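You operate a simulated robot arm through the tools that you are given. There is no shell and no other tool. Be economical: measure what you need, move in short steps, check, and stop when the job is done.

The job below is to be done with a simulated two-armed robot. You get a single attempt, and the scene is never put back.

JOB
Pick up the spool from the top of the long bench with one hand, pass it to the other hand and put it on the front table end. Set down upright: spool.

It is judged by the outcome, as a careful person would: the job done as asked, and still so three seconds after it is handed in. It fails if anything else is knocked over, pushed out of place, dropped, spilled or broken.

ROBOT AND FRAMES
Two 7-joint arms with two-finger parallel grippers on one trunk, on a base that drives. Base frame: it is fixed to the floor where the robot stands at the start and does not move with it; the origin is under the middle of the robot, x ahead of it, y to its left, z up. Units: m, rad, N and s.
The left shoulder is at the start at [0.062, 0.197, 1.129], the right one opposite. With the tool pointing down near the work surface each hand reaches from about 0.28 to 0.7 m from the robot's upright axis, wherever it stands, measured 20 degrees to its own side. Places, roughly: front table end [-2.1, 1.7, 0.8]. Payload 1.57 kg a hand.
The TCP of each hand is the grasp point between the finger pads, 0.03 m short of the fingertips. In the tool frame z runs along the fingers and y along their closing line. The gripper opens to 0.11 m. The fingers are 0.024 m wide and 0.012 m thick; the gripper's body (0.048 by 0.112 m) begins 0.078 m behind the TCP.
Orientation is that of the tool frame in the base frame, as a unit quaternion [w, x, y, z]. With the fingers straight down and closing along the base's y, the tool's x points along the base's -x, its y along +y and its z along -z.

CONTROLS
- The arms move only by the tool arm_command. It takes "left_rows", "right_rows" or both (then of equal length, played together; a hand with none holds still); each is a list of rows, each an object of numbers (a shift or turn left out is 0, a gripper value left out holds the last): "gripper": the finger opening in m, from 0 to 0.11; "tx", "ty", "tz": the shift along the tool's x, y, z in m; "rx", "ry", "rz": the turn, a rotation vector about the tool's x, y, z in rad. In form: [{"gripper": .., "tx": .., "ty": .., "tz": .., "rx": .., "ry": .., "rz": ..}, ...]. A call has 1 to 12 rows; each row is the pose to reach, as a shift and turn from the pose commanded when the call began, along the tool's axes at that moment. Rows are played at 5 a second. More than 0.05 m and 0.15 rad between two rows, or a gripper value outside its range, and nothing of the call is played. Where a pose cannot be reached the arm comes as near as it can. A force on the tool above 40 N (or 10 N above the force at the start of the call, whichever is more), or a blocked arm, ends the call early, and 0.2 s more pass. Each finger travels about 0.072 m/s and halts on what it meets, pressing with about 42 N; the grip force reading is that of the motor and also rises with nothing between the fingers. The clock runs only during rows and for 0.2 s after the last one: add rows that repeat a pose to give the fingers time. It gives the time, the measured TCP pose, the force on the tool (base axes), the opening and the grip force at its end, in the units of the frame above (readings bear some noise), with the torque about the TCP (base axes, N m) and any sound that the robot's microphone picked up.
- Cameras (640 x 400 px; columns grow to the right, rows downward): "scene" is now at [0.1, 0.0076, 1.7039]; the picture's right is [0.10, -0.99, -0.00], its down [-0.86, -0.09, -0.51] and it looks along [0.51, 0.05, -0.86] (base axes); focal length 257 px, centre (320, 200). "left" rides on the left gripper at [0.07, -0.016, -0.141] in its tool frame; the picture's right is [0.23, 0.97, 0.00], its down [-0.85, 0.20, -0.48] and it looks along [-0.47, 0.11, 0.88] (tool axes); focal length 222 px, centre (320, 200). "right" rides on the right gripper at [0.07, 0.016, -0.141] in its tool frame; the picture's right is [-0.23, 0.97, 0.00], its down [-0.85, -0.20, -0.48] and it looks along [-0.47, -0.11, 0.88] (tool axes); focal length 222 px, centre (320, 200). There is no depth. A picture from a camera that has moved, and an enlarged one, comes with that camera's place and axes in the base frame and with its lens.
- capture(camera): a new picture of that camera. The clock stands still meanwhile.
- raise_lower(by): slides the trunk up (or, below 0, down) by that many m; the arms and the scene camera ride with it, the base frame stays. It gives what a move gives, with no picture.
- steer(legs): drives the robot by 1 to 6 legs, each [ahead, left, turn to the left] in m, m and rad, along the robot's own axes; the way and the turn of a leg run together, so that a leg with both is an arc; at most 1.5 m and 3.142 rad a leg. The arms and the cameras ride along, it lands a little off, and it stops where it bumps. It gives what a move gives.
- pan_tilt(pan, tilt): turns the head with the scene camera to pan (to the left, within 1.501 rad either way) and tilt (down, from -0.506 to 1.204), counted from straight ahead of the robot. It gives what a move gives.
- zoom(camera, box): a new picture of the part [left, top, right, bottom] of that camera's present view, enlarged. The clock stands still meanwhile.
- close_job(): hands the job in; it is judged then, once.

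Work in short steps. Places have to be worked out from the pictures, the camera data and where the tool is seen: move nearer, look again, correct. Check each grasp and each placing, and mend what went wrong. You have 120 turns and 92 pictures in all, those below and enlarged ones among them. Open the grippers and draw the arms clear of the work before you hand the job in, unless the task says otherwise; then end with one line.

The tools are called after "Request:" as a command line: name --argument value ..., lists and objects as JSON in quotes. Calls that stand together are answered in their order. arm_command: Moves the arms, as the interface text tells. Its arguments: {"type":"object","properties":{"left_rows":{"type":"array"},"right_rows":{"type":"array"}},"required":[]} The other tools are called the same way: raise_lower (by) slides the trunk up or down; steer (legs) drives the base; pan_tilt (pan, tilt) turns the head that bears the scene camera; capture (camera) takes a picture; zoom (camera, box) takes an enlarged picture of a part of a camera's view; close_job () hands the job in.

At the start:

```text
time: 0.0
left_tcp_pos: [0.4534, 0.1514, 1.1295]
left_orientation: [-0.001, 0.0, 1.0, 0.0]
left_force: [-0.6, 0.4, -0.4]
left_moment: [0.01, 0.0, 0.0]
left_gripper_width: 0.1102
left_grasp_force: 0.2
right_tcp_pos: [0.318, -0.2105, 1.0557]
right_orientation: [-0.001, 0.0, 1.0, -0.001]
right_force: [0.3, 0.0, 0.8]
right_moment: [0.0, 0.06, 0.0]
right_gripper_width: 0.1099
right_grasp_force: 0.0
trunk travel left (down, up): [-0.725, 0.265]
robot x, y, heading: [-0.004, -0.0037, -0.003]
head pan, tilt: [0.105, 1.035]
```

scene: 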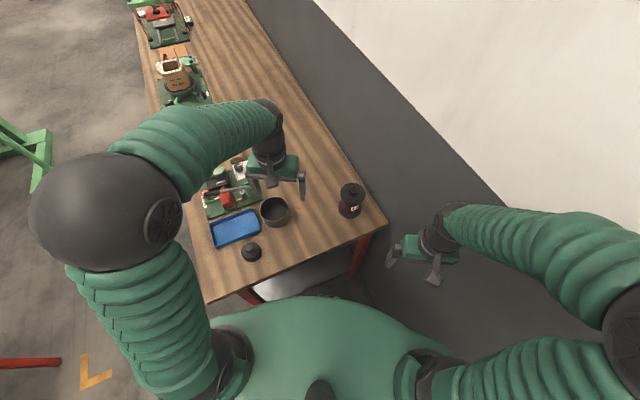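
right: 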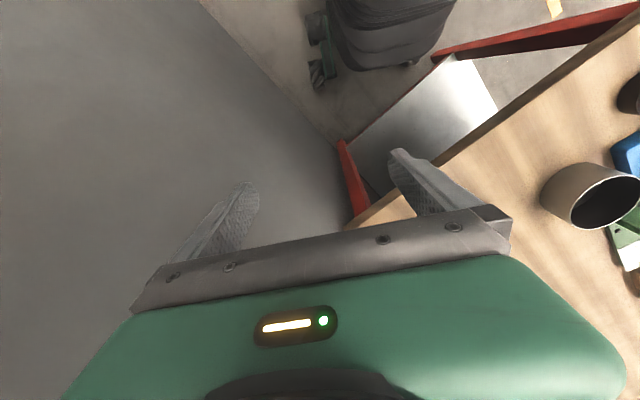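
left: 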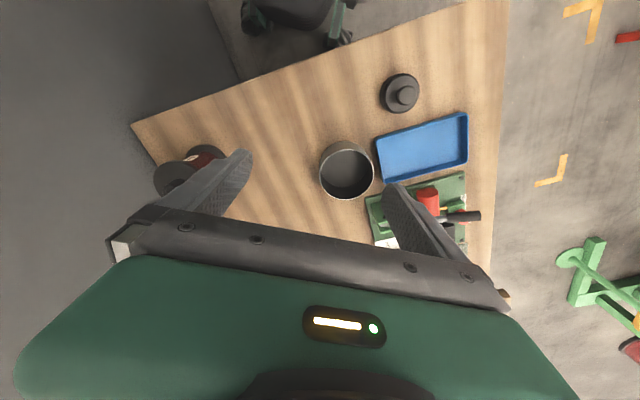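

The spool appears to be the black-flanged item near scene pixel (350,200). I'll enlarge it to check.

Request:
zoom --camera "scene" --box '[190, 140, 400, 300]'

Request:
zoom --camera "left" --box '[120, 120, 280, 220]'

```text
2.50 times, centred on (295, 220) of scene
camera zoom: at [0.1, 0.0076, 1.7039], right [0.1, -0.99, 0.0], down [-0.86, -0.09, -0.51], along [0.51, 0.05, -0.86], focal length 643 px, centre (382, 150)
```

zoom: 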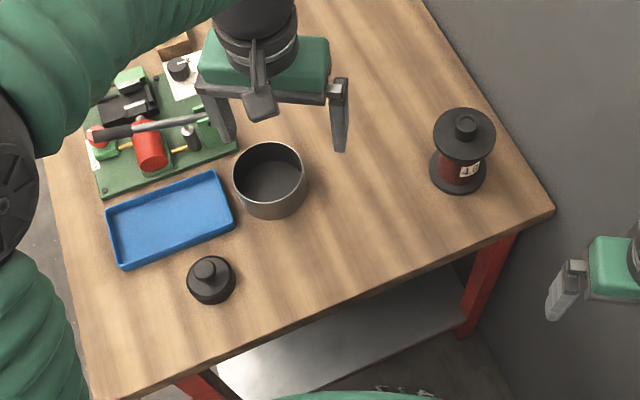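

```text
4.00 times, centred on (200, 170) of left
camera zoom: at [0.3839, 0.1329, 1.271], right [-0.23, 0.97, 0.0], down [0.86, 0.2, 0.48], along [0.47, 0.11, -0.88], focal length 888 px, centre (800, 320)
```

zoom: 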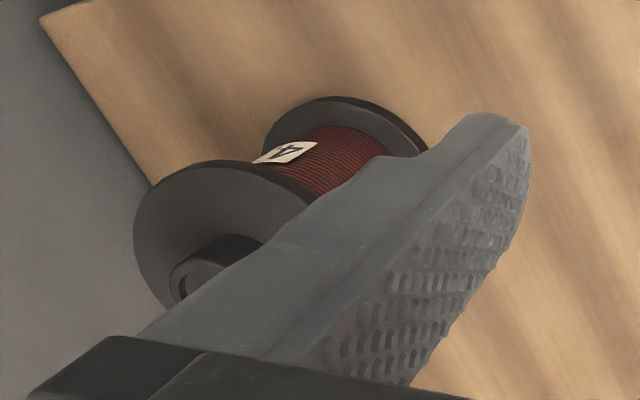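

The spool stands upright near (0.60,-0.067), with a flange about 0.09 m across and its top near z 0.9. The right hand will grip the top flange from above, and later the left hand will take the core from the side. First I move the right hand to just behind and above the spool, and draw the left hand aside.

Request:
arm_command --right_rows '[{"gripper": 0.11, "tx": -0.038, "ty": 0.022}, {"tx": -0.076, "ty": 0.044}, {"tx": -0.114, "ty": 0.066}, {"tx": -0.152, "ty": 0.088}, {"tx": -0.19, "ty": 0.11}, {"tx": -0.228, "ty": 0.132}, {"tx": -0.235, "ty": 0.14}]' --left_rows '[{"gripper": 0.11, "tx": 0.02, "ty": 0.02}, {"tx": 0.04, "ty": 0.04}, {"tx": 0.06, "ty": 0.06}, {"tx": 0.08, "ty": 0.08}, {"tx": 0.1, "ty": 0.1}, {"tx": 0.1, "ty": 0.1}, {"tx": 0.1, "ty": 0.1}]'

Request:
capture --camera "right"

Request:
capture --camera "scene"

```text
time: 1.6
left_tcp_pos: [0.3518, 0.2517, 1.1306]
left_orientation: [-0.001, 0.0, 1.0, -0.001]
left_force: [-0.3, -0.8, 0.0]
left_moment: [0.02, 0.02, 0.01]
left_gripper_width: 0.1097
left_grasp_force: 0.1
right_tcp_pos: [0.552, -0.0675, 1.0556]
right_orientation: [0.0, 0.0, 1.0, -0.002]
right_force: [0.8, 1.1, -0.1]
right_moment: [0.04, 0.02, 0.01]
right_gripper_width: 0.1099
right_grasp_force: 0.1
trunk travel left (down, up): [-0.725, 0.265]
robot x, y, heading: [0.0008, 0.0011, -0.003]
head pan, tilt: [0.105, 1.035]
```

```text
86 pictures are left
camera right: at [0.4836, -0.0512, 1.1983], right [0.23, 0.97, 0.0], down [0.86, -0.2, 0.48], along [0.47, -0.11, -0.88], focal length 222 px, centre (320, 200)
```

right: 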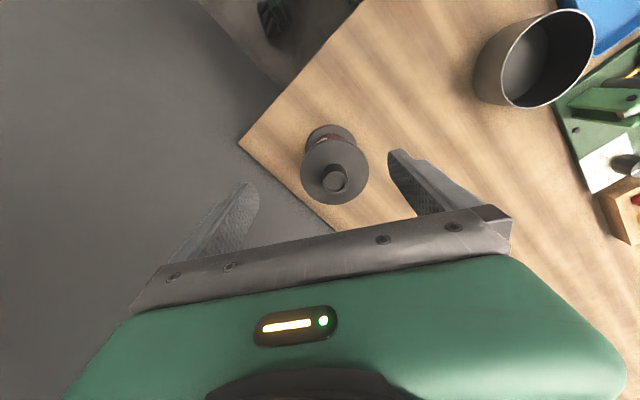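

```text
85 pictures are left
camera scene: at [0.1011, 0.0096, 1.7039], right [0.1, -0.99, 0.0], down [-0.86, -0.09, -0.51], along [0.51, 0.05, -0.86], focal length 257 px, centre (320, 200)
```

scene: 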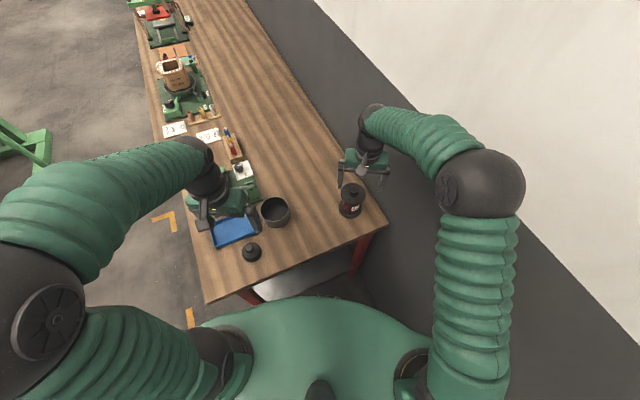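

The spool sits between the fingers in the hand view. I enlarge it to measure more precisely.

Request:
zoom --camera "right" --box '[272, 110, 400, 210]'

Request:
zoom --camera "scene" --box '[310, 160, 400, 230]'

```text
4.00 times, centred on (336, 160) of right
camera zoom: at [0.4836, -0.0512, 1.1983], right [0.23, 0.97, 0.0], down [0.86, -0.2, 0.48], along [0.47, -0.11, -0.88], focal length 888 px, centre (256, 360)
```

zoom: 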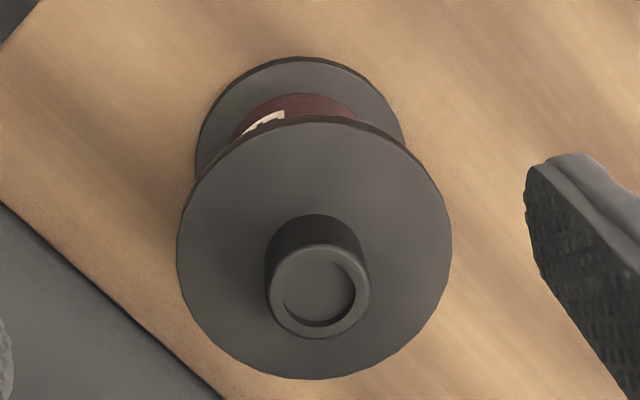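

```text
5.71 times, centred on (355, 195) of scene
camera zoom: at [0.1011, 0.0096, 1.7039], right [0.1, -0.99, 0.0], down [-0.86, -0.09, -0.51], along [0.51, 0.05, -0.86], focal length 1470 px, centre (120, 229)
```

zoom: 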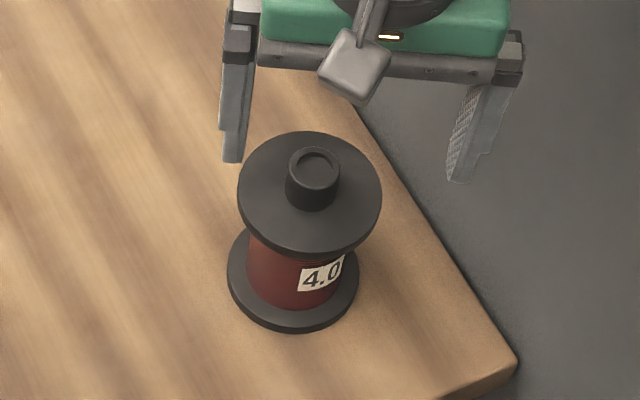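

Triangulation puts the spool axis near x 0.59, y -0.057, but the height is uncertain (flange top between 0.92 and 0.95). I'll centre above it and descend a little to measure again.

Request:
arm_command --right_rows '[{"tx": -0.02, "ty": 0.005}, {"tx": -0.038, "ty": 0.0105}, {"tx": -0.038, "ty": 0.0105, "tz": 0.03}, {"tx": -0.038, "ty": 0.0105, "tz": 0.03}]'

Request:
capture --camera "right"

Request:
zoom --camera "scene" --box '[310, 150, 410, 230]'

```text
time: 2.6
left_tcp_pos: [0.3506, 0.2517, 1.1288]
left_orientation: [-0.001, 0.0, 1.0, 0.0]
left_force: [0.0, 0.6, -0.3]
left_moment: [0.03, 0.0, -0.01]
left_gripper_width: 0.11
left_grasp_force: 0.1
right_tcp_pos: [0.589, -0.0602, 1.0231]
right_orientation: [0.0, 0.0, 1.0, -0.001]
right_force: [0.0, -0.1, 0.0]
right_moment: [-0.03, 0.02, -0.02]
right_gripper_width: 0.1101
right_grasp_force: 0.0
trunk travel left (down, up): [-0.725, 0.265]
robot x, y, heading: [-0.0039, 0.0018, 0.0]
head pan, tilt: [0.105, 1.035]
```

```text
82 pictures are left
camera right: at [0.5197, -0.0434, 1.1657], right [0.23, 0.97, 0.0], down [0.86, -0.2, 0.48], along [0.47, -0.11, -0.88], focal length 222 px, centre (320, 200)
```

right: 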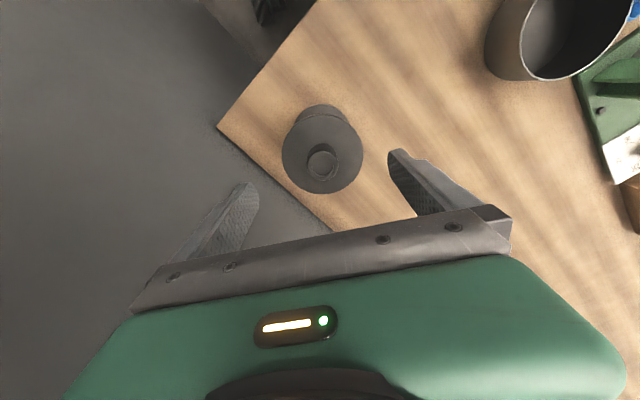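

```text
5.00 times, centred on (360, 190) of scene
camera zoom: at [0.1009, 0.009, 1.7039], right [0.1, -0.99, 0.0], down [-0.86, -0.09, -0.51], along [0.51, 0.05, -0.86], focal length 1286 px, centre (120, 250)
```

zoom: 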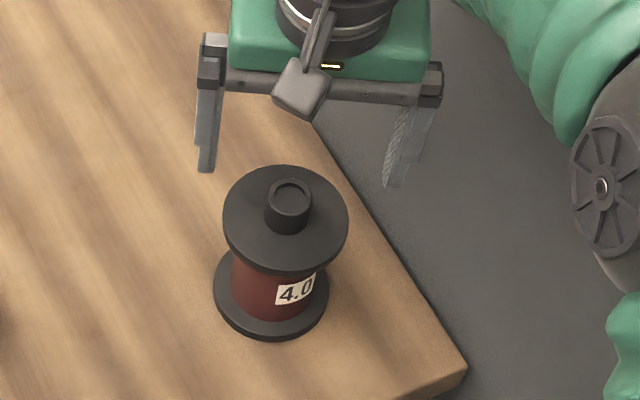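

Consistent estimate: flange diameter about 0.083, top at z about 0.94, axis (0.583,-0.057). I correct by a few mm, descend to TCP z about 0.995 and look again.

Request:
arm_command --right_rows '[{"tx": 0.005, "ty": 0.003, "tz": 0.015}, {"tx": 0.005, "ty": 0.003, "tz": 0.03}, {"tx": 0.005, "ty": 0.003, "tz": 0.03}]'

Request:
capture --camera "right"

Request:
zoom --camera "scene" --box '[310, 150, 410, 230]'

```text
time: 3.4
left_tcp_pos: [0.351, 0.2506, 1.1295]
left_orientation: [0.0, 0.0, 1.0, 0.0]
left_force: [1.1, -0.5, 0.1]
left_moment: [0.01, 0.01, 0.02]
left_gripper_width: 0.1099
left_grasp_force: 0.1
right_tcp_pos: [0.5857, -0.0583, 0.9957]
right_orientation: [0.0, 0.0, 1.0, -0.001]
right_force: [0.4, 0.7, -0.2]
right_moment: [-0.01, 0.02, 0.01]
right_gripper_width: 0.1102
right_grasp_force: 0.0
trunk travel left (down, up): [-0.725, 0.265]
robot x, y, heading: [-0.0001, -0.0043, 0.003]
head pan, tilt: [0.105, 1.035]
```

```text
80 pictures are left
camera right: at [0.516, -0.0409, 1.1372], right [0.23, 0.97, 0.0], down [0.86, -0.2, 0.48], along [0.47, -0.11, -0.88], focal length 222 px, centre (320, 200)
```

right: 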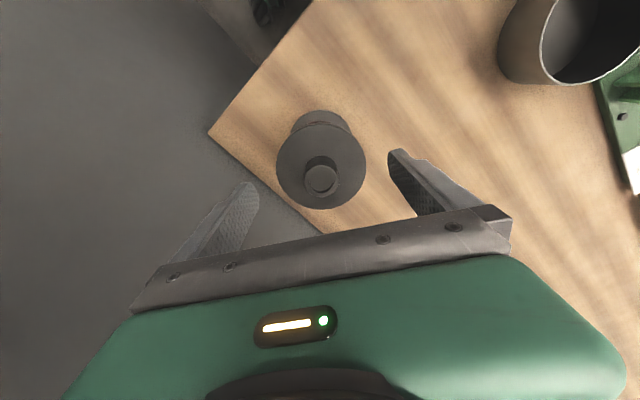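

```text
5.00 times, centred on (360, 190) of scene
camera zoom: at [0.1007, 0.0091, 1.7039], right [0.1, -0.99, 0.0], down [-0.86, -0.09, -0.51], along [0.51, 0.05, -0.86], focal length 1286 px, centre (120, 250)
```

zoom: 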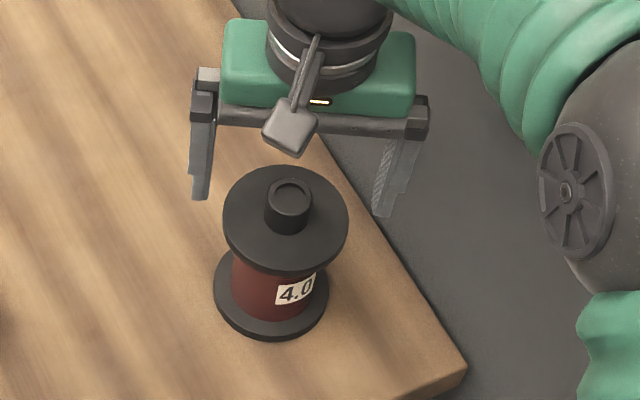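

Lateral alignment is good within a few mm. I descend 0.04 so that the tips pass below the top flange, then check from both cameras.

Request:
arm_command --right_rows '[{"tz": 0.014}, {"tz": 0.028}, {"tz": 0.04}, {"tz": 0.04}]'

Request:
capture --camera "right"

Request:
zoom --camera "scene" --box '[310, 150, 410, 230]'

```text
time: 4.4
left_tcp_pos: [0.3504, 0.251, 1.1304]
left_orientation: [0.0, 0.0, 1.0, 0.0]
left_force: [-0.1, -0.1, -0.1]
left_moment: [0.01, 0.01, 0.04]
left_gripper_width: 0.1099
left_grasp_force: 0.1
right_tcp_pos: [0.5848, -0.0564, 0.9554]
right_orientation: [0.001, 0.001, 1.0, 0.0]
right_force: [-0.9, 0.4, -0.8]
right_moment: [-0.01, -0.04, -0.02]
right_gripper_width: 0.1101
right_grasp_force: 0.0
trunk travel left (down, up): [-0.725, 0.265]
robot x, y, heading: [-0.0038, 0.0046, -0.003]
head pan, tilt: [0.105, 1.035]
```

```text
78 pictures are left
camera right: at [0.5155, -0.0394, 1.0968], right [0.23, 0.97, 0.0], down [0.86, -0.2, 0.48], along [0.47, -0.11, -0.88], focal length 222 px, centre (320, 200)
```

right: 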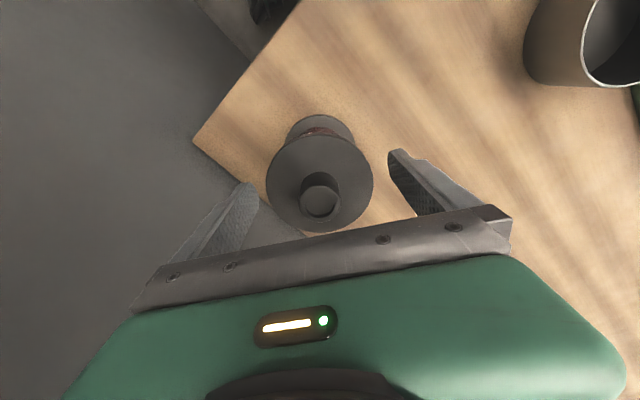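

```text
5.00 times, centred on (360, 190) of scene
camera zoom: at [0.101, 0.0092, 1.7039], right [0.1, -0.99, 0.0], down [-0.86, -0.09, -0.51], along [0.51, 0.05, -0.86], focal length 1286 px, centre (120, 250)
```

zoom: 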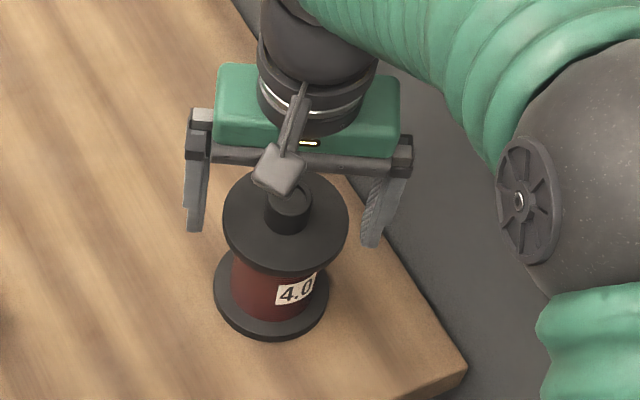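

From the scaling across frames: flange diameter about 0.09, top at about 0.923, axis at x about 0.593. I shift 8 mm forward and descend to TCP z about 0.932, which puts the tips about 2 cm under the flange top.

Request:
arm_command --right_rows '[{"tx": -0.008}, {"tx": -0.008, "tz": 0.012}, {"tx": -0.008, "tz": 0.023}, {"tx": -0.008, "tz": 0.023}]'

Request:
capture --camera "right"

Request:
zoom --camera "scene" --box '[310, 150, 410, 230]'

```text
time: 5.4
left_tcp_pos: [0.3516, 0.2505, 1.1301]
left_orientation: [0.001, 0.0, 1.0, 0.0]
left_force: [0.5, -1.1, -0.1]
left_moment: [-0.01, -0.01, 0.02]
left_gripper_width: 0.11
left_grasp_force: 0.1
right_tcp_pos: [0.5946, -0.0552, 0.9323]
right_orientation: [0.0, 0.0, 1.0, 0.0]
right_force: [0.0, -0.2, -0.6]
right_moment: [0.0, -0.02, 0.0]
right_gripper_width: 0.1101
right_grasp_force: 0.0
trunk travel left (down, up): [-0.725, 0.265]
robot x, y, heading: [0.0001, 0.0033, -0.003]
head pan, tilt: [0.105, 1.035]
```

```text
76 pictures are left
camera right: at [0.524, -0.0392, 1.0745], right [0.23, 0.97, 0.0], down [0.86, -0.2, 0.48], along [0.47, -0.11, -0.88], focal length 222 px, centre (320, 200)
```

right: 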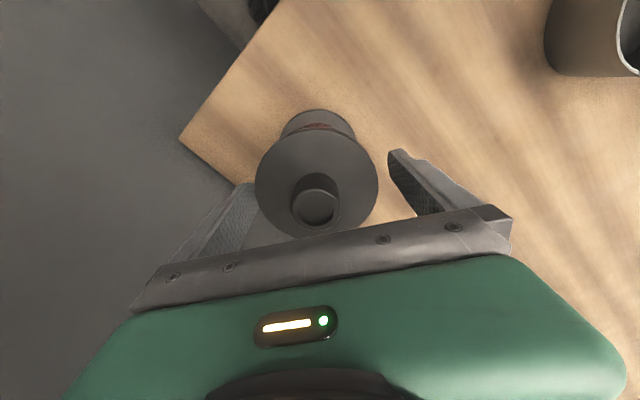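

```text
5.00 times, centred on (360, 190) of scene
camera zoom: at [0.101, 0.0092, 1.7039], right [0.1, -0.99, 0.0], down [-0.86, -0.09, -0.51], along [0.51, 0.05, -0.86], focal length 1286 px, centre (120, 250)
```

zoom: 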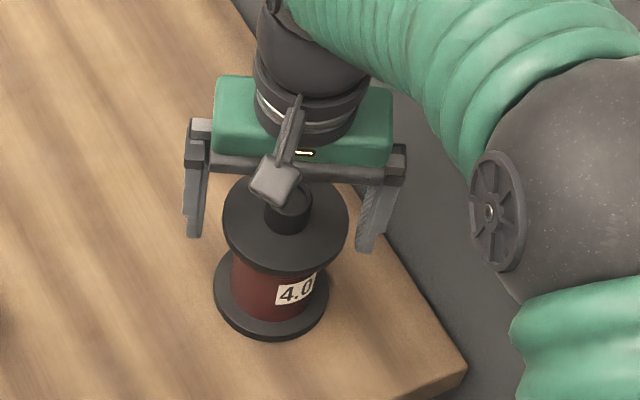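

Flange centre is at (0.590,-0.057,0.924), the TCP is aligned within 2–4 mm, and the tips are below the flange. I trim the offset and close.

Request:
arm_command --right_rows '[{"tx": 0.002, "ty": -0.002}, {"tx": 0.002, "ty": -0.002, "gripper": 0.095}, {"tx": 0.002, "ty": -0.002, "gripper": 0.08}, {"tx": 0.002, "ty": -0.002, "gripper": 0.06}, {"tx": 0.002, "ty": -0.002, "gripper": 0.06}]'

Request:
capture --camera "right"

```text
time: 6.6
left_tcp_pos: [0.3527, 0.2512, 1.1288]
left_orientation: [0.0, 0.0, 1.0, 0.0]
left_force: [0.2, 0.0, 0.3]
left_moment: [0.01, -0.01, 0.0]
left_gripper_width: 0.1098
left_grasp_force: 0.1
right_tcp_pos: [0.5907, -0.0593, 0.9332]
right_orientation: [0.0, 0.0, 1.0, -0.001]
right_force: [-0.9, -1.1, -0.1]
right_moment: [-0.13, 0.12, -0.04]
right_gripper_width: 0.0887
right_grasp_force: 42.0
trunk travel left (down, up): [-0.725, 0.265]
robot x, y, heading: [-0.0009, 0.0012, -0.004]
head pan, tilt: [0.105, 1.035]
```

```text
74 pictures are left
camera right: at [0.5218, -0.0419, 1.0746], right [0.23, 0.97, 0.0], down [0.86, -0.2, 0.48], along [0.47, -0.11, -0.88], focal length 222 px, centre (320, 200)
```

right: 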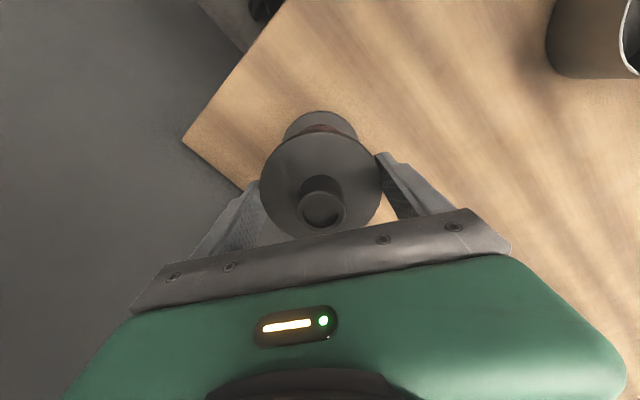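

Gripped at 0.0887 m with 42 N, matching the flange diameter. I lift slowly, 2 cm at first.

Request:
arm_command --right_rows '[{"tz": -0.007}, {"tz": -0.014}, {"tz": -0.02}, {"tz": -0.02}]'

Request:
zoom --camera "scene" --box '[300, 140, 410, 230]'

```text
time: 7.6
left_tcp_pos: [0.3521, 0.251, 1.1304]
left_orientation: [-0.001, -0.001, 1.0, -0.001]
left_force: [0.8, 0.1, -0.1]
left_moment: [0.02, -0.03, 0.01]
left_gripper_width: 0.1101
left_grasp_force: 0.0
right_tcp_pos: [0.5901, -0.058, 0.9537]
right_orientation: [-0.001, 0.0, 1.0, -0.001]
right_force: [0.0, 0.5, -3.1]
right_moment: [0.0, 0.02, -0.02]
right_gripper_width: 0.0887
right_grasp_force: 41.7
trunk travel left (down, up): [-0.725, 0.265]
robot x, y, heading: [0.0015, -0.0013, 0.003]
head pan, tilt: [0.105, 1.035]
```

```text
4.44 times, centred on (355, 185) of scene
camera zoom: at [0.1021, 0.0091, 1.7038], right [0.1, -0.99, 0.0], down [-0.86, -0.09, -0.51], along [0.51, 0.05, -0.86], focal length 1143 px, centre (164, 267)
```

zoom: 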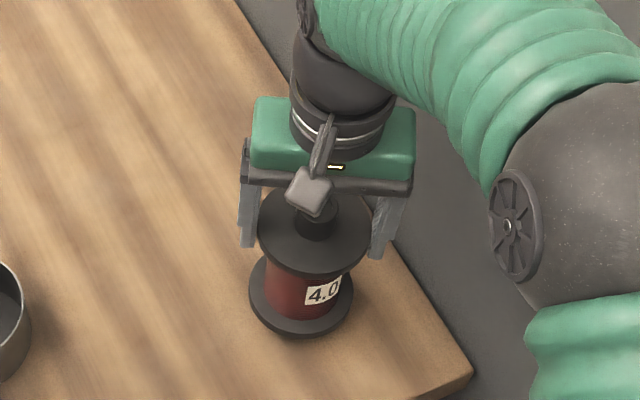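

The weight reads about 3 N and the spool hangs straight. I raise it 0.15 m and yaw it so its fingers will lie across the left hand's approach. At the same time I yaw the left hand to face front-right.

Request:
arm_command --right_rows '[{"tz": -0.03}, {"tz": -0.06}, {"tz": -0.09}, {"tz": -0.12, "rz": 0.1}, {"tz": -0.15, "rz": 0.2}, {"tz": -0.15, "tx": 0.02, "rz": 0.3}, {"tz": -0.15, "tx": 0.04, "rz": 0.4}, {"tz": -0.15, "tx": 0.04, "rz": 0.5}]' --left_rows '[{"rz": 0.1}, {"rz": 0.2}, {"rz": 0.3}, {"rz": 0.4}, {"rz": 0.5}, {"rz": 0.6}, {"rz": 0.7}, {"rz": 0.785}]'

Request:
capture --camera "scene"

```text
time: 9.4
left_tcp_pos: [0.3546, 0.2517, 1.129]
left_orientation: [0.0, 0.383, 0.924, -0.001]
left_force: [0.6, 0.0, 0.1]
left_moment: [0.0, 0.01, -0.05]
left_gripper_width: 0.1102
left_grasp_force: 0.0
right_tcp_pos: [0.5515, -0.0591, 1.1031]
right_orientation: [-0.001, 0.248, 0.969, 0.0]
right_force: [0.2, 0.7, -3.8]
right_moment: [0.0, 0.01, 0.01]
right_gripper_width: 0.0887
right_grasp_force: 41.9
trunk travel left (down, up): [-0.725, 0.265]
robot x, y, heading: [-0.0015, -0.0022, -0.004]
head pan, tilt: [0.105, 1.035]
```

```text
72 pictures are left
camera scene: at [0.102, 0.0092, 1.7038], right [0.1, -0.99, 0.0], down [-0.86, -0.09, -0.51], along [0.51, 0.05, -0.86], focal length 257 px, centre (320, 200)
```

scene: 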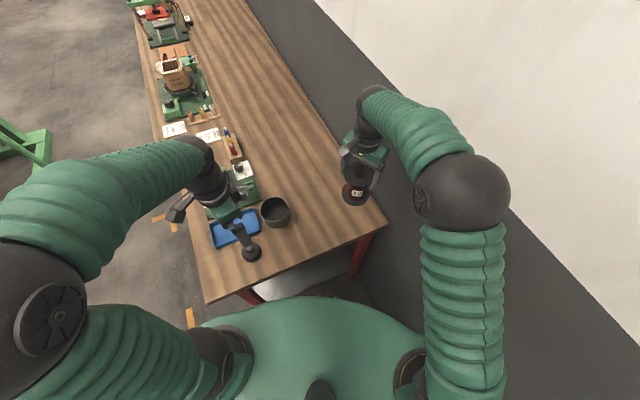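

Left yaw is as expected (approach direction (0.71,-0.71)). Now I pitch the left hand forward by 60 degrees, checking reachability.

Request:
arm_command --left_rows '[{"ry": -0.13, "tx": -0.01}, {"ry": -0.26, "tx": -0.02}, {"ry": -0.39, "tx": -0.03}, {"ry": -0.52, "tx": -0.04}, {"ry": -0.65, "tx": -0.05}, {"ry": -0.78, "tx": -0.05}, {"ry": -0.91, "tx": -0.05}, {"ry": -1.047, "tx": -0.05}, {"ry": -1.047, "tx": -0.05}]'

Request:
capture --camera "scene"

Request:
capture --camera "left"

```text
time: 11.4
left_tcp_pos: [0.3883, 0.2166, 1.1302]
left_orientation: [0.462, 0.332, 0.799, -0.192]
left_force: [-0.1, 0.3, 0.1]
left_moment: [0.03, -0.03, 0.02]
left_gripper_width: 0.11
left_grasp_force: 0.0
right_tcp_pos: [0.5501, -0.0588, 1.1031]
right_orientation: [0.001, 0.247, 0.969, -0.001]
right_force: [0.1, -0.2, -2.9]
right_moment: [0.01, 0.0, 0.02]
right_gripper_width: 0.0888
right_grasp_force: 41.7
trunk travel left (down, up): [-0.725, 0.265]
robot x, y, heading: [-0.0033, -0.0016, -0.004]
head pan, tilt: [0.105, 1.035]
```

```text
71 pictures are left
camera scene: at [0.1013, 0.0103, 1.7038], right [0.1, -0.99, 0.0], down [-0.86, -0.09, -0.51], along [0.51, 0.05, -0.86], focal length 257 px, centre (320, 200)
```

scene: 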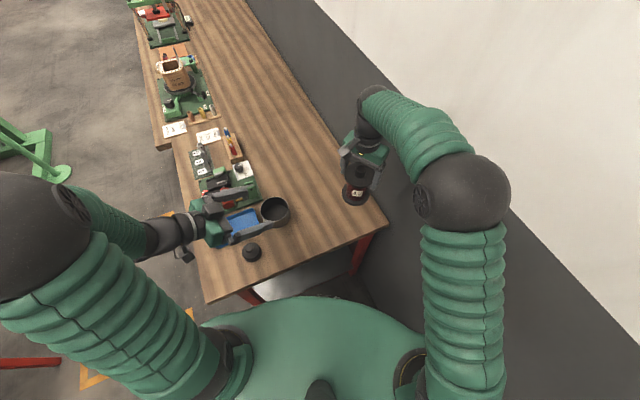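

```text
70 pictures are left
camera left: at [0.2653, 0.3157, 1.1401], right [0.61, 0.77, -0.2], down [0.15, 0.13, 0.98], along [0.78, -0.62, -0.03], focal length 222 px, centre (320, 200)
```

left: 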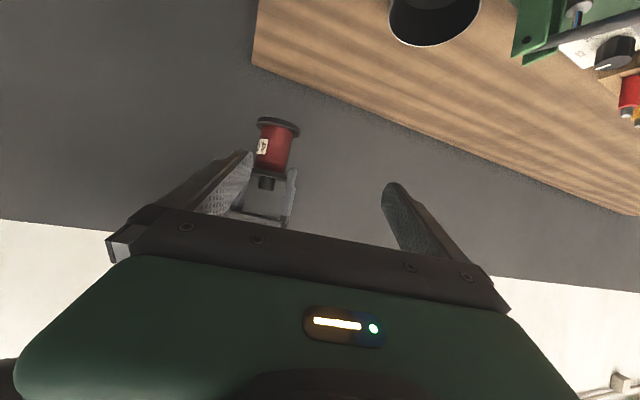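

The left hand reached the tilted side-grasp pose and sees the spool. I move it to a pregrasp 0.15 m short of the spool axis, at core height.

Request:
arm_command --left_rows '[{"tx": 0.001, "ty": -0.016, "tz": 0.037}, {"tx": 0.002, "ty": -0.032, "tz": 0.074}, {"tx": 0.003, "ty": -0.048, "tz": 0.111}, {"tx": 0.004, "ty": -0.064, "tz": 0.148}, {"tx": 0.0045, "ty": -0.08, "tz": 0.186}, {"tx": 0.0045, "ty": -0.08, "tz": 0.186}]'

Request:
capture --camera "left"

Request:
capture --camera "scene"

```text
time: 12.8
left_tcp_pos: [0.4434, 0.0472, 1.0317]
left_orientation: [0.461, 0.332, 0.8, -0.191]
left_force: [0.4, 1.0, -0.7]
left_moment: [0.01, -0.01, -0.03]
left_gripper_width: 0.11
left_grasp_force: 0.1
left hand out of reach, approached as far as the arm can: row 1, 2, 3, 4
right_tcp_pos: [0.5513, -0.0608, 1.1028]
right_orientation: [0.0, 0.247, 0.969, 0.001]
right_force: [-0.3, -0.7, -2.9]
right_moment: [-0.01, 0.01, 0.04]
right_gripper_width: 0.0887
right_grasp_force: 41.6
trunk travel left (down, up): [-0.725, 0.265]
robot x, y, heading: [-0.0001, -0.0009, 0.002]
head pan, tilt: [0.105, 1.035]
```

```text
69 pictures are left
camera left: at [0.32, 0.1455, 1.0417], right [0.61, 0.77, -0.2], down [0.15, 0.13, 0.98], along [0.78, -0.63, -0.04], focal length 222 px, centre (320, 200)
```

left: 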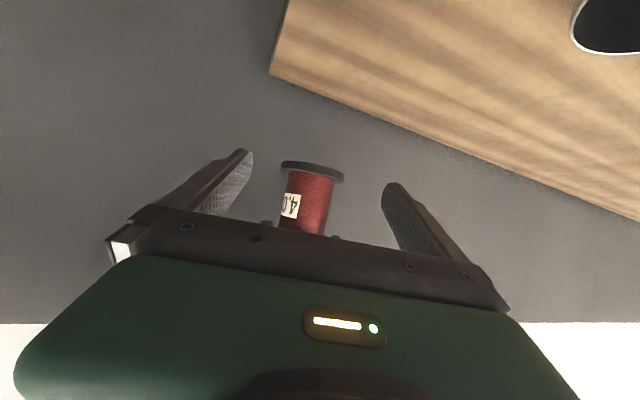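

```text
68 pictures are left
camera scene: at [0.1008, 0.0063, 1.7039], right [0.1, -0.99, 0.0], down [-0.86, -0.09, -0.51], along [0.51, 0.05, -0.86], focal length 257 px, centre (320, 200)
```

scene: 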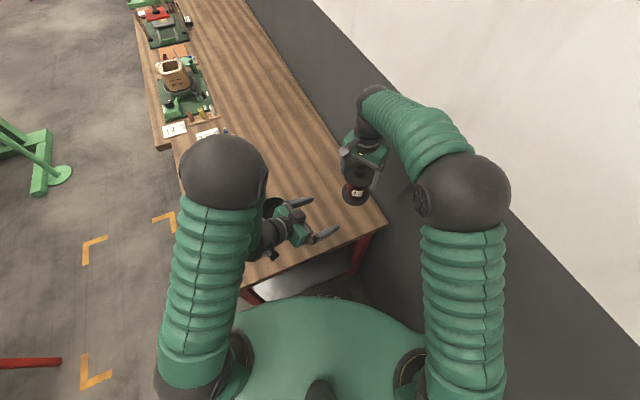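

Pregrasp is aligned: the spool axis lies 0.152 m ahead with about zero lateral error, core about 0.06 wide, bottom flange near z 0.987. I advance 0.10 m horizontally, then check.

Request:
arm_command --left_rows '[{"tx": -0.0125, "tz": 0.0217}, {"tx": -0.025, "tz": 0.0433}, {"tx": -0.0375, "tz": 0.065}, {"tx": -0.05, "tz": 0.0866}, {"tx": -0.05, "tz": 0.0866}]'

Request:
capture --camera "left"

Request:
capture --camera "scene"

```text
time: 14.0
left_tcp_pos: [0.5142, -0.0238, 1.0321]
left_orientation: [0.462, 0.331, 0.8, -0.192]
left_force: [-0.4, 0.1, 0.3]
left_moment: [0.0, 0.01, 0.04]
left_gripper_width: 0.1102
left_grasp_force: 0.1
right_tcp_pos: [0.5512, -0.0615, 1.1032]
right_orientation: [0.001, 0.247, 0.969, 0.0]
right_force: [0.0, 0.3, -3.6]
right_moment: [-0.01, 0.01, -0.01]
right_gripper_width: 0.0885
right_grasp_force: 42.3
trunk travel left (down, up): [-0.725, 0.265]
robot x, y, heading: [0.0009, -0.001, -0.003]
head pan, tilt: [0.105, 1.035]
```

```text
67 pictures are left
camera left: at [0.3917, 0.0744, 1.0425], right [0.61, 0.77, -0.2], down [0.15, 0.13, 0.98], along [0.78, -0.62, -0.04], focal length 222 px, centre (320, 200)
```

left: 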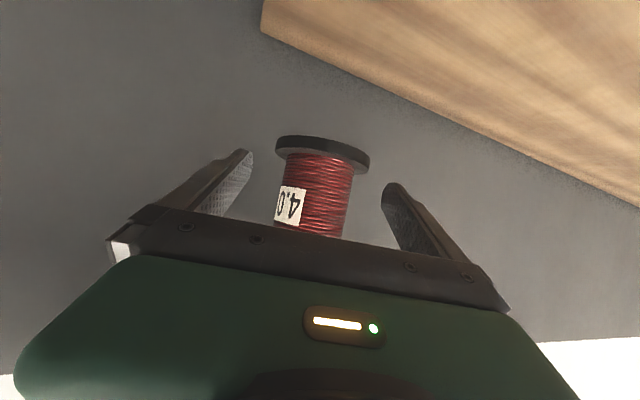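

```text
66 pictures are left
camera scene: at [0.102, 0.0083, 1.7038], right [0.1, -0.99, 0.0], down [-0.86, -0.09, -0.51], along [0.51, 0.05, -0.86], focal length 257 px, centre (320, 200)
```

scene: 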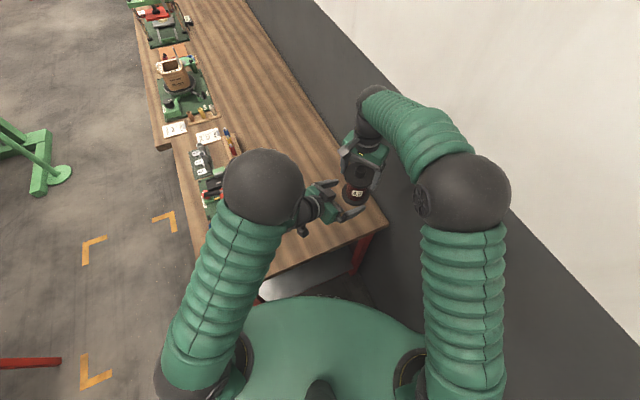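

The core is centred between the open fingers. I advance the last 0.05 m and look before closing.

Request:
arm_command --left_rows '[{"tx": -0.009, "tz": 0.0156}, {"tx": -0.018, "tz": 0.031}, {"tx": -0.025, "tz": 0.0433}, {"tx": -0.025, "tz": 0.0433}]'

Request:
capture --camera "left"

Request:
zoom --camera "scene" --box '[280, 130, 400, 240]'

```text
time: 15.2
left_tcp_pos: [0.5634, -0.0364, 1.048]
left_orientation: [0.477, 0.31, 0.802, -0.183]
left_force: [-13.8, -14.8, -4.4]
left_moment: [0.26, -0.4, -0.14]
left_gripper_width: 0.1102
left_grasp_force: 0.0
right_tcp_pos: [0.5499, -0.0567, 1.105]
right_orientation: [0.003, 0.245, 0.969, 0.003]
right_force: [12.8, 14.5, 1.1]
right_moment: [0.7, -0.41, 0.03]
right_gripper_width: 0.0889
right_grasp_force: 41.9
trunk travel left (down, up): [-0.725, 0.265]
robot x, y, heading: [0.0023, -0.0004, 0.002]
head pan, tilt: [0.105, 1.035]
stopped in row 4 (left hand): the arm was blocked; the commanded pose is now the measured one
```

```text
65 pictures are left
camera left: at [0.4358, 0.0563, 1.0531], right [0.57, 0.79, -0.2], down [0.12, 0.15, 0.98], along [0.81, -0.59, -0.01], focal length 222 px, centre (320, 200)
```

left: 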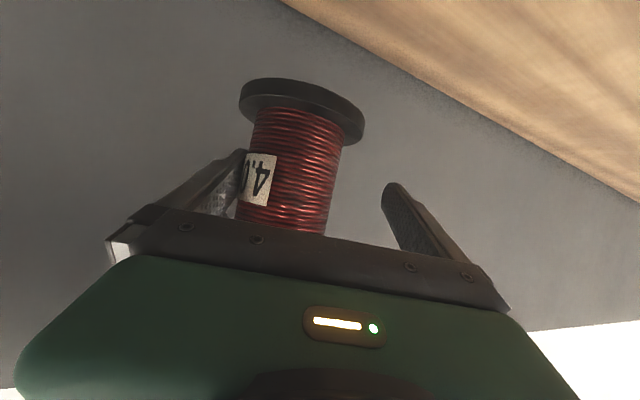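

```text
3.64 times, centred on (340, 185) of scene
camera zoom: at [0.1022, 0.0079, 1.7032], right [0.1, -0.99, 0.0], down [-0.86, -0.09, -0.51], along [0.51, 0.05, -0.86], focal length 935 px, centre (247, 254)
```

zoom: 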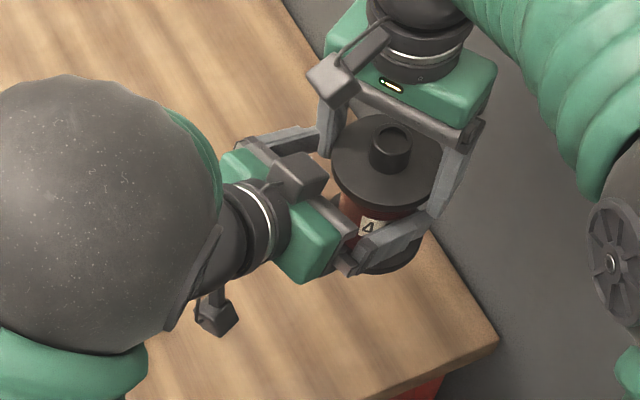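

The left arm strayed about 2.6 cm sideways and 1.6 cm up and presses the core with one finger. I relieve this with a small sideways step back and check that the arm follows.

Request:
arm_command --left_rows '[{"ty": -0.006}, {"ty": -0.012}, {"ty": -0.012}]'

Request:
capture --camera "scene"

Request:
capture --camera "left"

```text
time: 15.8
left_tcp_pos: [0.5636, -0.027, 1.046]
left_orientation: [0.479, 0.298, 0.807, -0.177]
left_force: [-14.5, -19.8, 0.4]
left_moment: [0.32, -0.05, -0.03]
left_gripper_width: 0.1102
left_grasp_force: 0.1
right_tcp_pos: [0.5497, -0.049, 1.1064]
right_orientation: [0.006, 0.244, 0.97, 0.011]
right_force: [13.6, 19.4, -3.5]
right_moment: [0.88, -0.78, 0.03]
right_gripper_width: 0.0889
right_grasp_force: 42.2
trunk travel left (down, up): [-0.725, 0.265]
robot x, y, heading: [0.0012, -0.001, 0.001]
head pan, tilt: [0.105, 1.035]
stopped in row 2 (right hand): the force on the tool passed its limit at 43 N (the readings are from after the stop); the commanded pose is now the measured one
```

```text
63 pictures are left
camera scene: at [0.102, 0.0079, 1.7021], right [0.1, -0.99, 0.0], down [-0.86, -0.09, -0.51], along [0.51, 0.05, -0.86], focal length 257 px, centre (320, 200)
```

scene: 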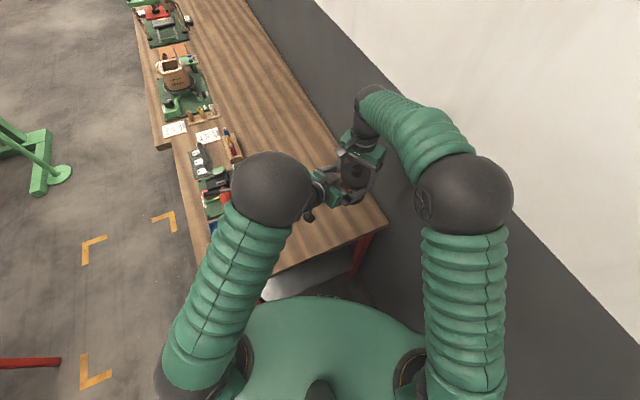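

```text
62 pictures are left
camera left: at [0.4323, 0.0617, 1.052], right [0.55, 0.81, -0.2], down [0.12, 0.16, 0.98], along [0.83, -0.56, -0.01], focal length 222 px, centre (320, 200)
```

left: 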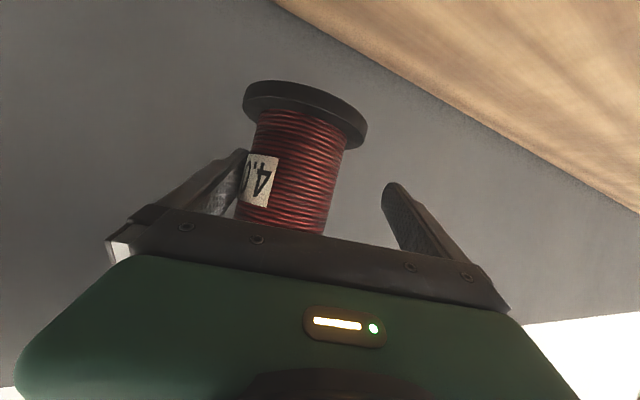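

The arm moved opposite to the command, so this posture is at an awkward joint branch. I back the left hand out along its approach.

Request:
arm_command --left_rows '[{"tx": 0.01, "tz": -0.0173}, {"tx": 0.02, "tz": -0.0346}, {"tx": 0.03, "tz": -0.052}, {"tx": 0.03, "tz": -0.052}]'

Request:
capture --camera "left"

Request:
capture --camera "scene"

```text
time: 16.8
left_tcp_pos: [0.5186, 0.0163, 1.0417]
left_orientation: [0.48, 0.292, 0.81, -0.17]
left_force: [-1.1, -0.2, 0.0]
left_moment: [-0.02, 0.0, -0.01]
left_gripper_width: 0.11
left_grasp_force: 0.1
right_tcp_pos: [0.548, -0.0541, 1.1046]
right_orientation: [0.003, 0.245, 0.97, 0.005]
right_force: [0.1, 0.2, -3.9]
right_moment: [-0.05, 0.02, 0.02]
right_gripper_width: 0.0698
right_grasp_force: 41.1
trunk travel left (down, up): [-0.725, 0.265]
robot x, y, heading: [0.0016, -0.0023, 0.002]
head pan, tilt: [0.105, 1.035]
```

```text
61 pictures are left
camera left: at [0.3867, 0.1035, 1.0486], right [0.54, 0.82, -0.2], down [0.12, 0.16, 0.98], along [0.84, -0.55, -0.01], focal length 222 px, centre (320, 200)
```

left: 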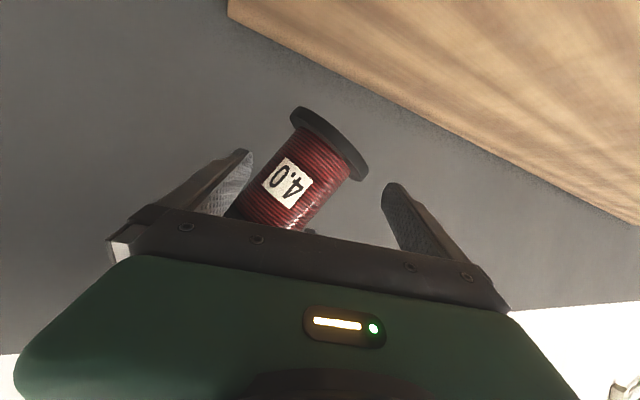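

```text
60 pictures are left
camera scene: at [0.1023, 0.008, 1.7028], right [0.1, -0.99, 0.0], down [-0.86, -0.09, -0.51], along [0.51, 0.05, -0.86], focal length 257 px, centre (320, 200)
```

scene: 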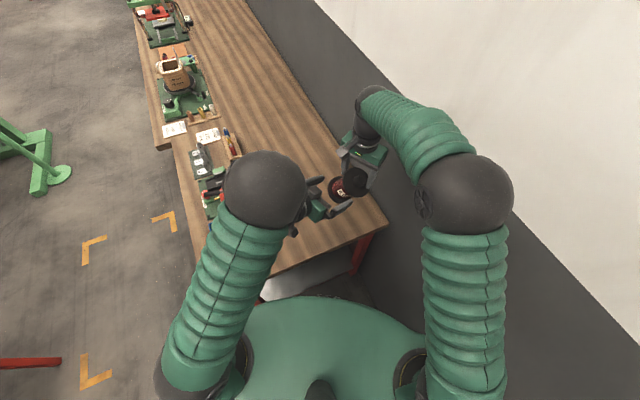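

The spool has tilted in the right grip (opening now 0.070) but is still held. I look closely before doing anything.

Request:
capture --camera "right"

Request:
zoom --camera "scene" --box '[300, 130, 400, 220]'

Request:
zoom --camera "left" --box '[200, 90, 420, 240]'

```text
59 pictures are left
camera right: at [0.4936, -0.008, 1.2465], right [0.66, 0.75, 0.01], down [0.65, -0.59, 0.48], along [0.36, -0.31, -0.88], focal length 222 px, centre (320, 200)
```

right: 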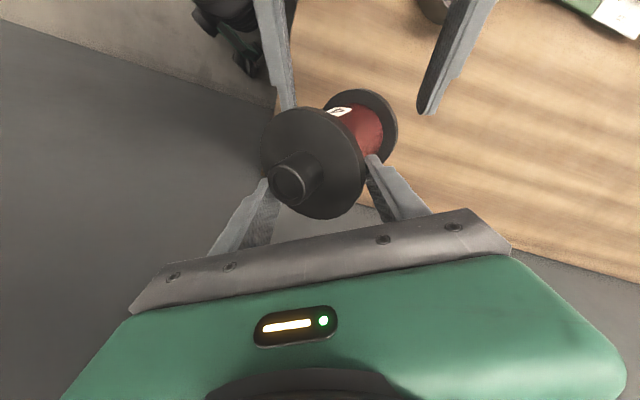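

```text
4.44 times, centred on (350, 175) of scene
camera zoom: at [0.1023, 0.008, 1.7028], right [0.1, -0.99, 0.0], down [-0.86, -0.09, -0.51], along [0.51, 0.05, -0.86], focal length 1143 px, centre (187, 311)
```

zoom: 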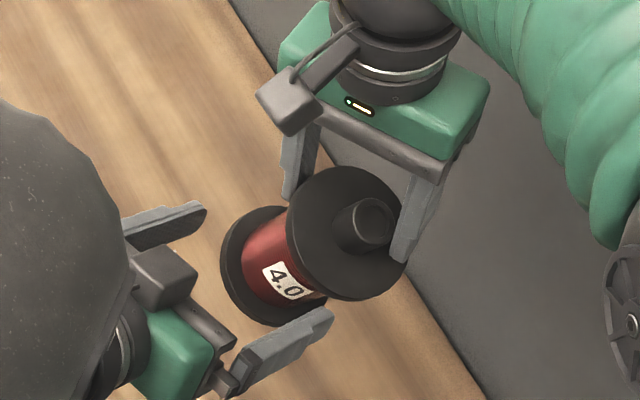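

```text
2.67 times, centred on (310, 165) of left
camera zoom: at [0.3867, 0.1035, 1.0486], right [0.54, 0.82, -0.2], down [0.12, 0.16, 0.98], along [0.84, -0.55, -0.01], focal length 592 px, centre (347, 293)
```

zoom: 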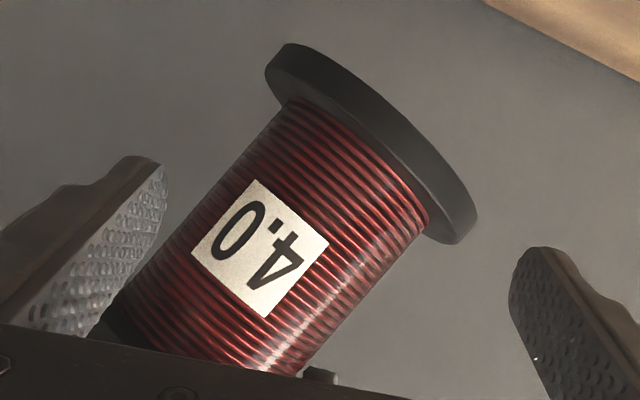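

The spool hangs tilted by about 36°, with one right finger on the core beneath the flange and the other on the rim. Plan: withdraw the left hand, tilt the right hand so that the spool stands upright, set it back on the clear bench spot and regrip. I withdraw the left hand first.

Request:
arm_command --left_rows '[{"tx": 0.015, "tz": -0.026}, {"tx": 0.03, "tz": -0.052}, {"tx": 0.045, "tz": -0.078}, {"tx": 0.06, "tz": -0.104}, {"tx": 0.06, "tz": -0.104}]'

```text
time: 18.0
left_tcp_pos: [0.4501, 0.0918, 1.0299]
left_orientation: [0.478, 0.302, 0.806, -0.178]
left_force: [0.4, -0.6, 0.5]
left_moment: [-0.01, 0.01, 0.02]
left_gripper_width: 0.11
left_grasp_force: 0.1
left hand out of reach, approached as far as the arm can: row 3, 4, 5
right_tcp_pos: [0.5477, -0.0533, 1.1081]
right_orientation: [0.003, 0.245, 0.969, 0.007]
right_force: [-0.4, 1.0, -3.7]
right_moment: [-0.04, -0.02, 0.0]
right_gripper_width: 0.0697
right_grasp_force: 41.9
trunk travel left (down, up): [-0.725, 0.265]
robot x, y, heading: [-0.0006, 0.0023, -0.003]
head pan, tilt: [0.105, 1.035]
```

Left is clear. Now I rotate the right hand about its tool x in small steps to bring the spool toward upright.

Request:
arm_command --right_rows '[{"rx": 0.08}, {"rx": 0.16}, {"rx": 0.24}, {"rx": 0.32}, {"rx": 0.4}, {"rx": 0.4}]'

Request:
capture --camera "scene"

Request:
capture --camera "right"

Request:
capture --camera "left"

```text
time: 19.4
left_tcp_pos: [0.4517, 0.0905, 1.0305]
left_orientation: [0.478, 0.301, 0.805, -0.178]
left_force: [0.3, -0.5, -0.1]
left_moment: [0.0, 0.01, 0.02]
left_gripper_width: 0.11
left_grasp_force: 0.0
right_tcp_pos: [0.5485, -0.0519, 1.1063]
right_orientation: [-0.045, 0.241, 0.951, -0.187]
right_force: [0.5, -0.4, -3.8]
right_moment: [0.0, -0.05, 0.02]
right_gripper_width: 0.0695
right_grasp_force: 42.1
trunk travel left (down, up): [-0.725, 0.265]
robot x, y, heading: [0.0014, 0.0013, -0.001]
head pan, tilt: [0.105, 1.035]
```

```text
56 pictures are left
camera scene: at [0.1017, 0.0091, 1.7038], right [0.1, -0.99, 0.0], down [-0.86, -0.09, -0.51], along [0.51, 0.05, -0.86], focal length 257 px, centre (320, 200)
```

scene: 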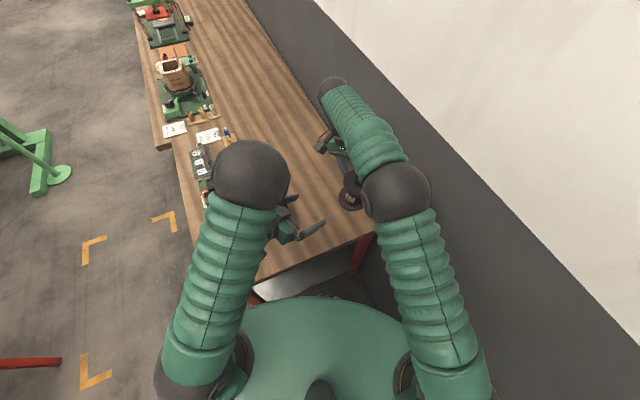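

```text
55 pictures are left
camera right: at [0.5184, 0.0413, 1.2318], right [0.63, 0.68, -0.37], down [0.75, -0.41, 0.52], along [0.21, -0.6, -0.77], focal length 222 px, centre (320, 200)
```

right: 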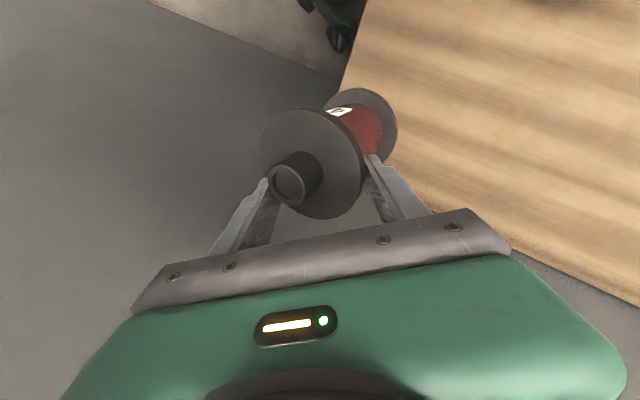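

```text
54 pictures are left
camera left: at [0.3215, 0.1809, 1.0361], right [0.56, 0.81, -0.2], down [0.12, 0.16, 0.98], along [0.82, -0.57, -0.01], focal length 222 px, centre (320, 200)
```

left: 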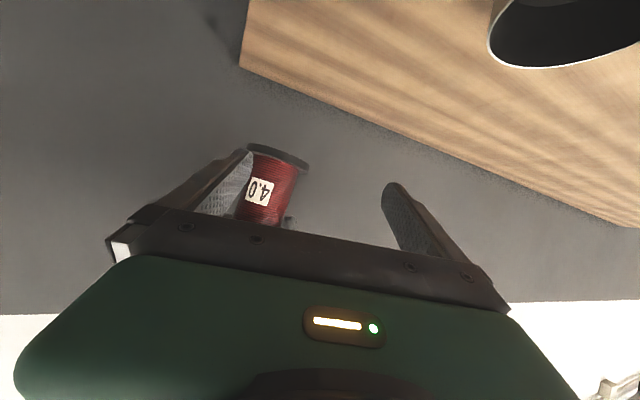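

The in-hand pose is unchanged and the rotation works. I enlarge to measure the remaining tilt against the vertical.

Request:
zoom --camera "left" --box '[200, 120, 340, 240]'

Request:
zoom --camera "scene" --box '[300, 120, 400, 220]'

```text
3.33 times, centred on (270, 180) of left
camera zoom: at [0.3215, 0.1809, 1.0361], right [0.56, 0.81, -0.2], down [0.12, 0.16, 0.98], along [0.82, -0.57, -0.01], focal length 740 px, centre (487, 267)
```

zoom: 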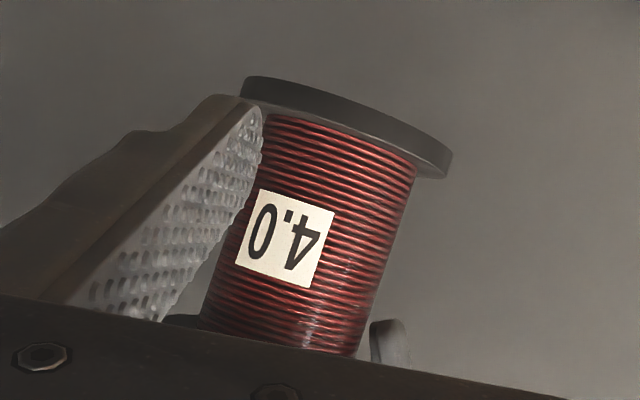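

```text
4.00 times, centred on (350, 170) of scene
camera zoom: at [0.1017, 0.0091, 1.7038], right [0.1, -0.99, 0.0], down [-0.86, -0.09, -0.51], along [0.51, 0.05, -0.86], focal length 1029 px, centre (200, 320)
```

zoom: 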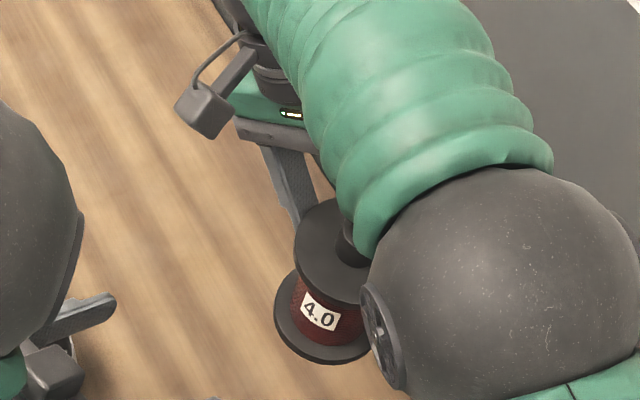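

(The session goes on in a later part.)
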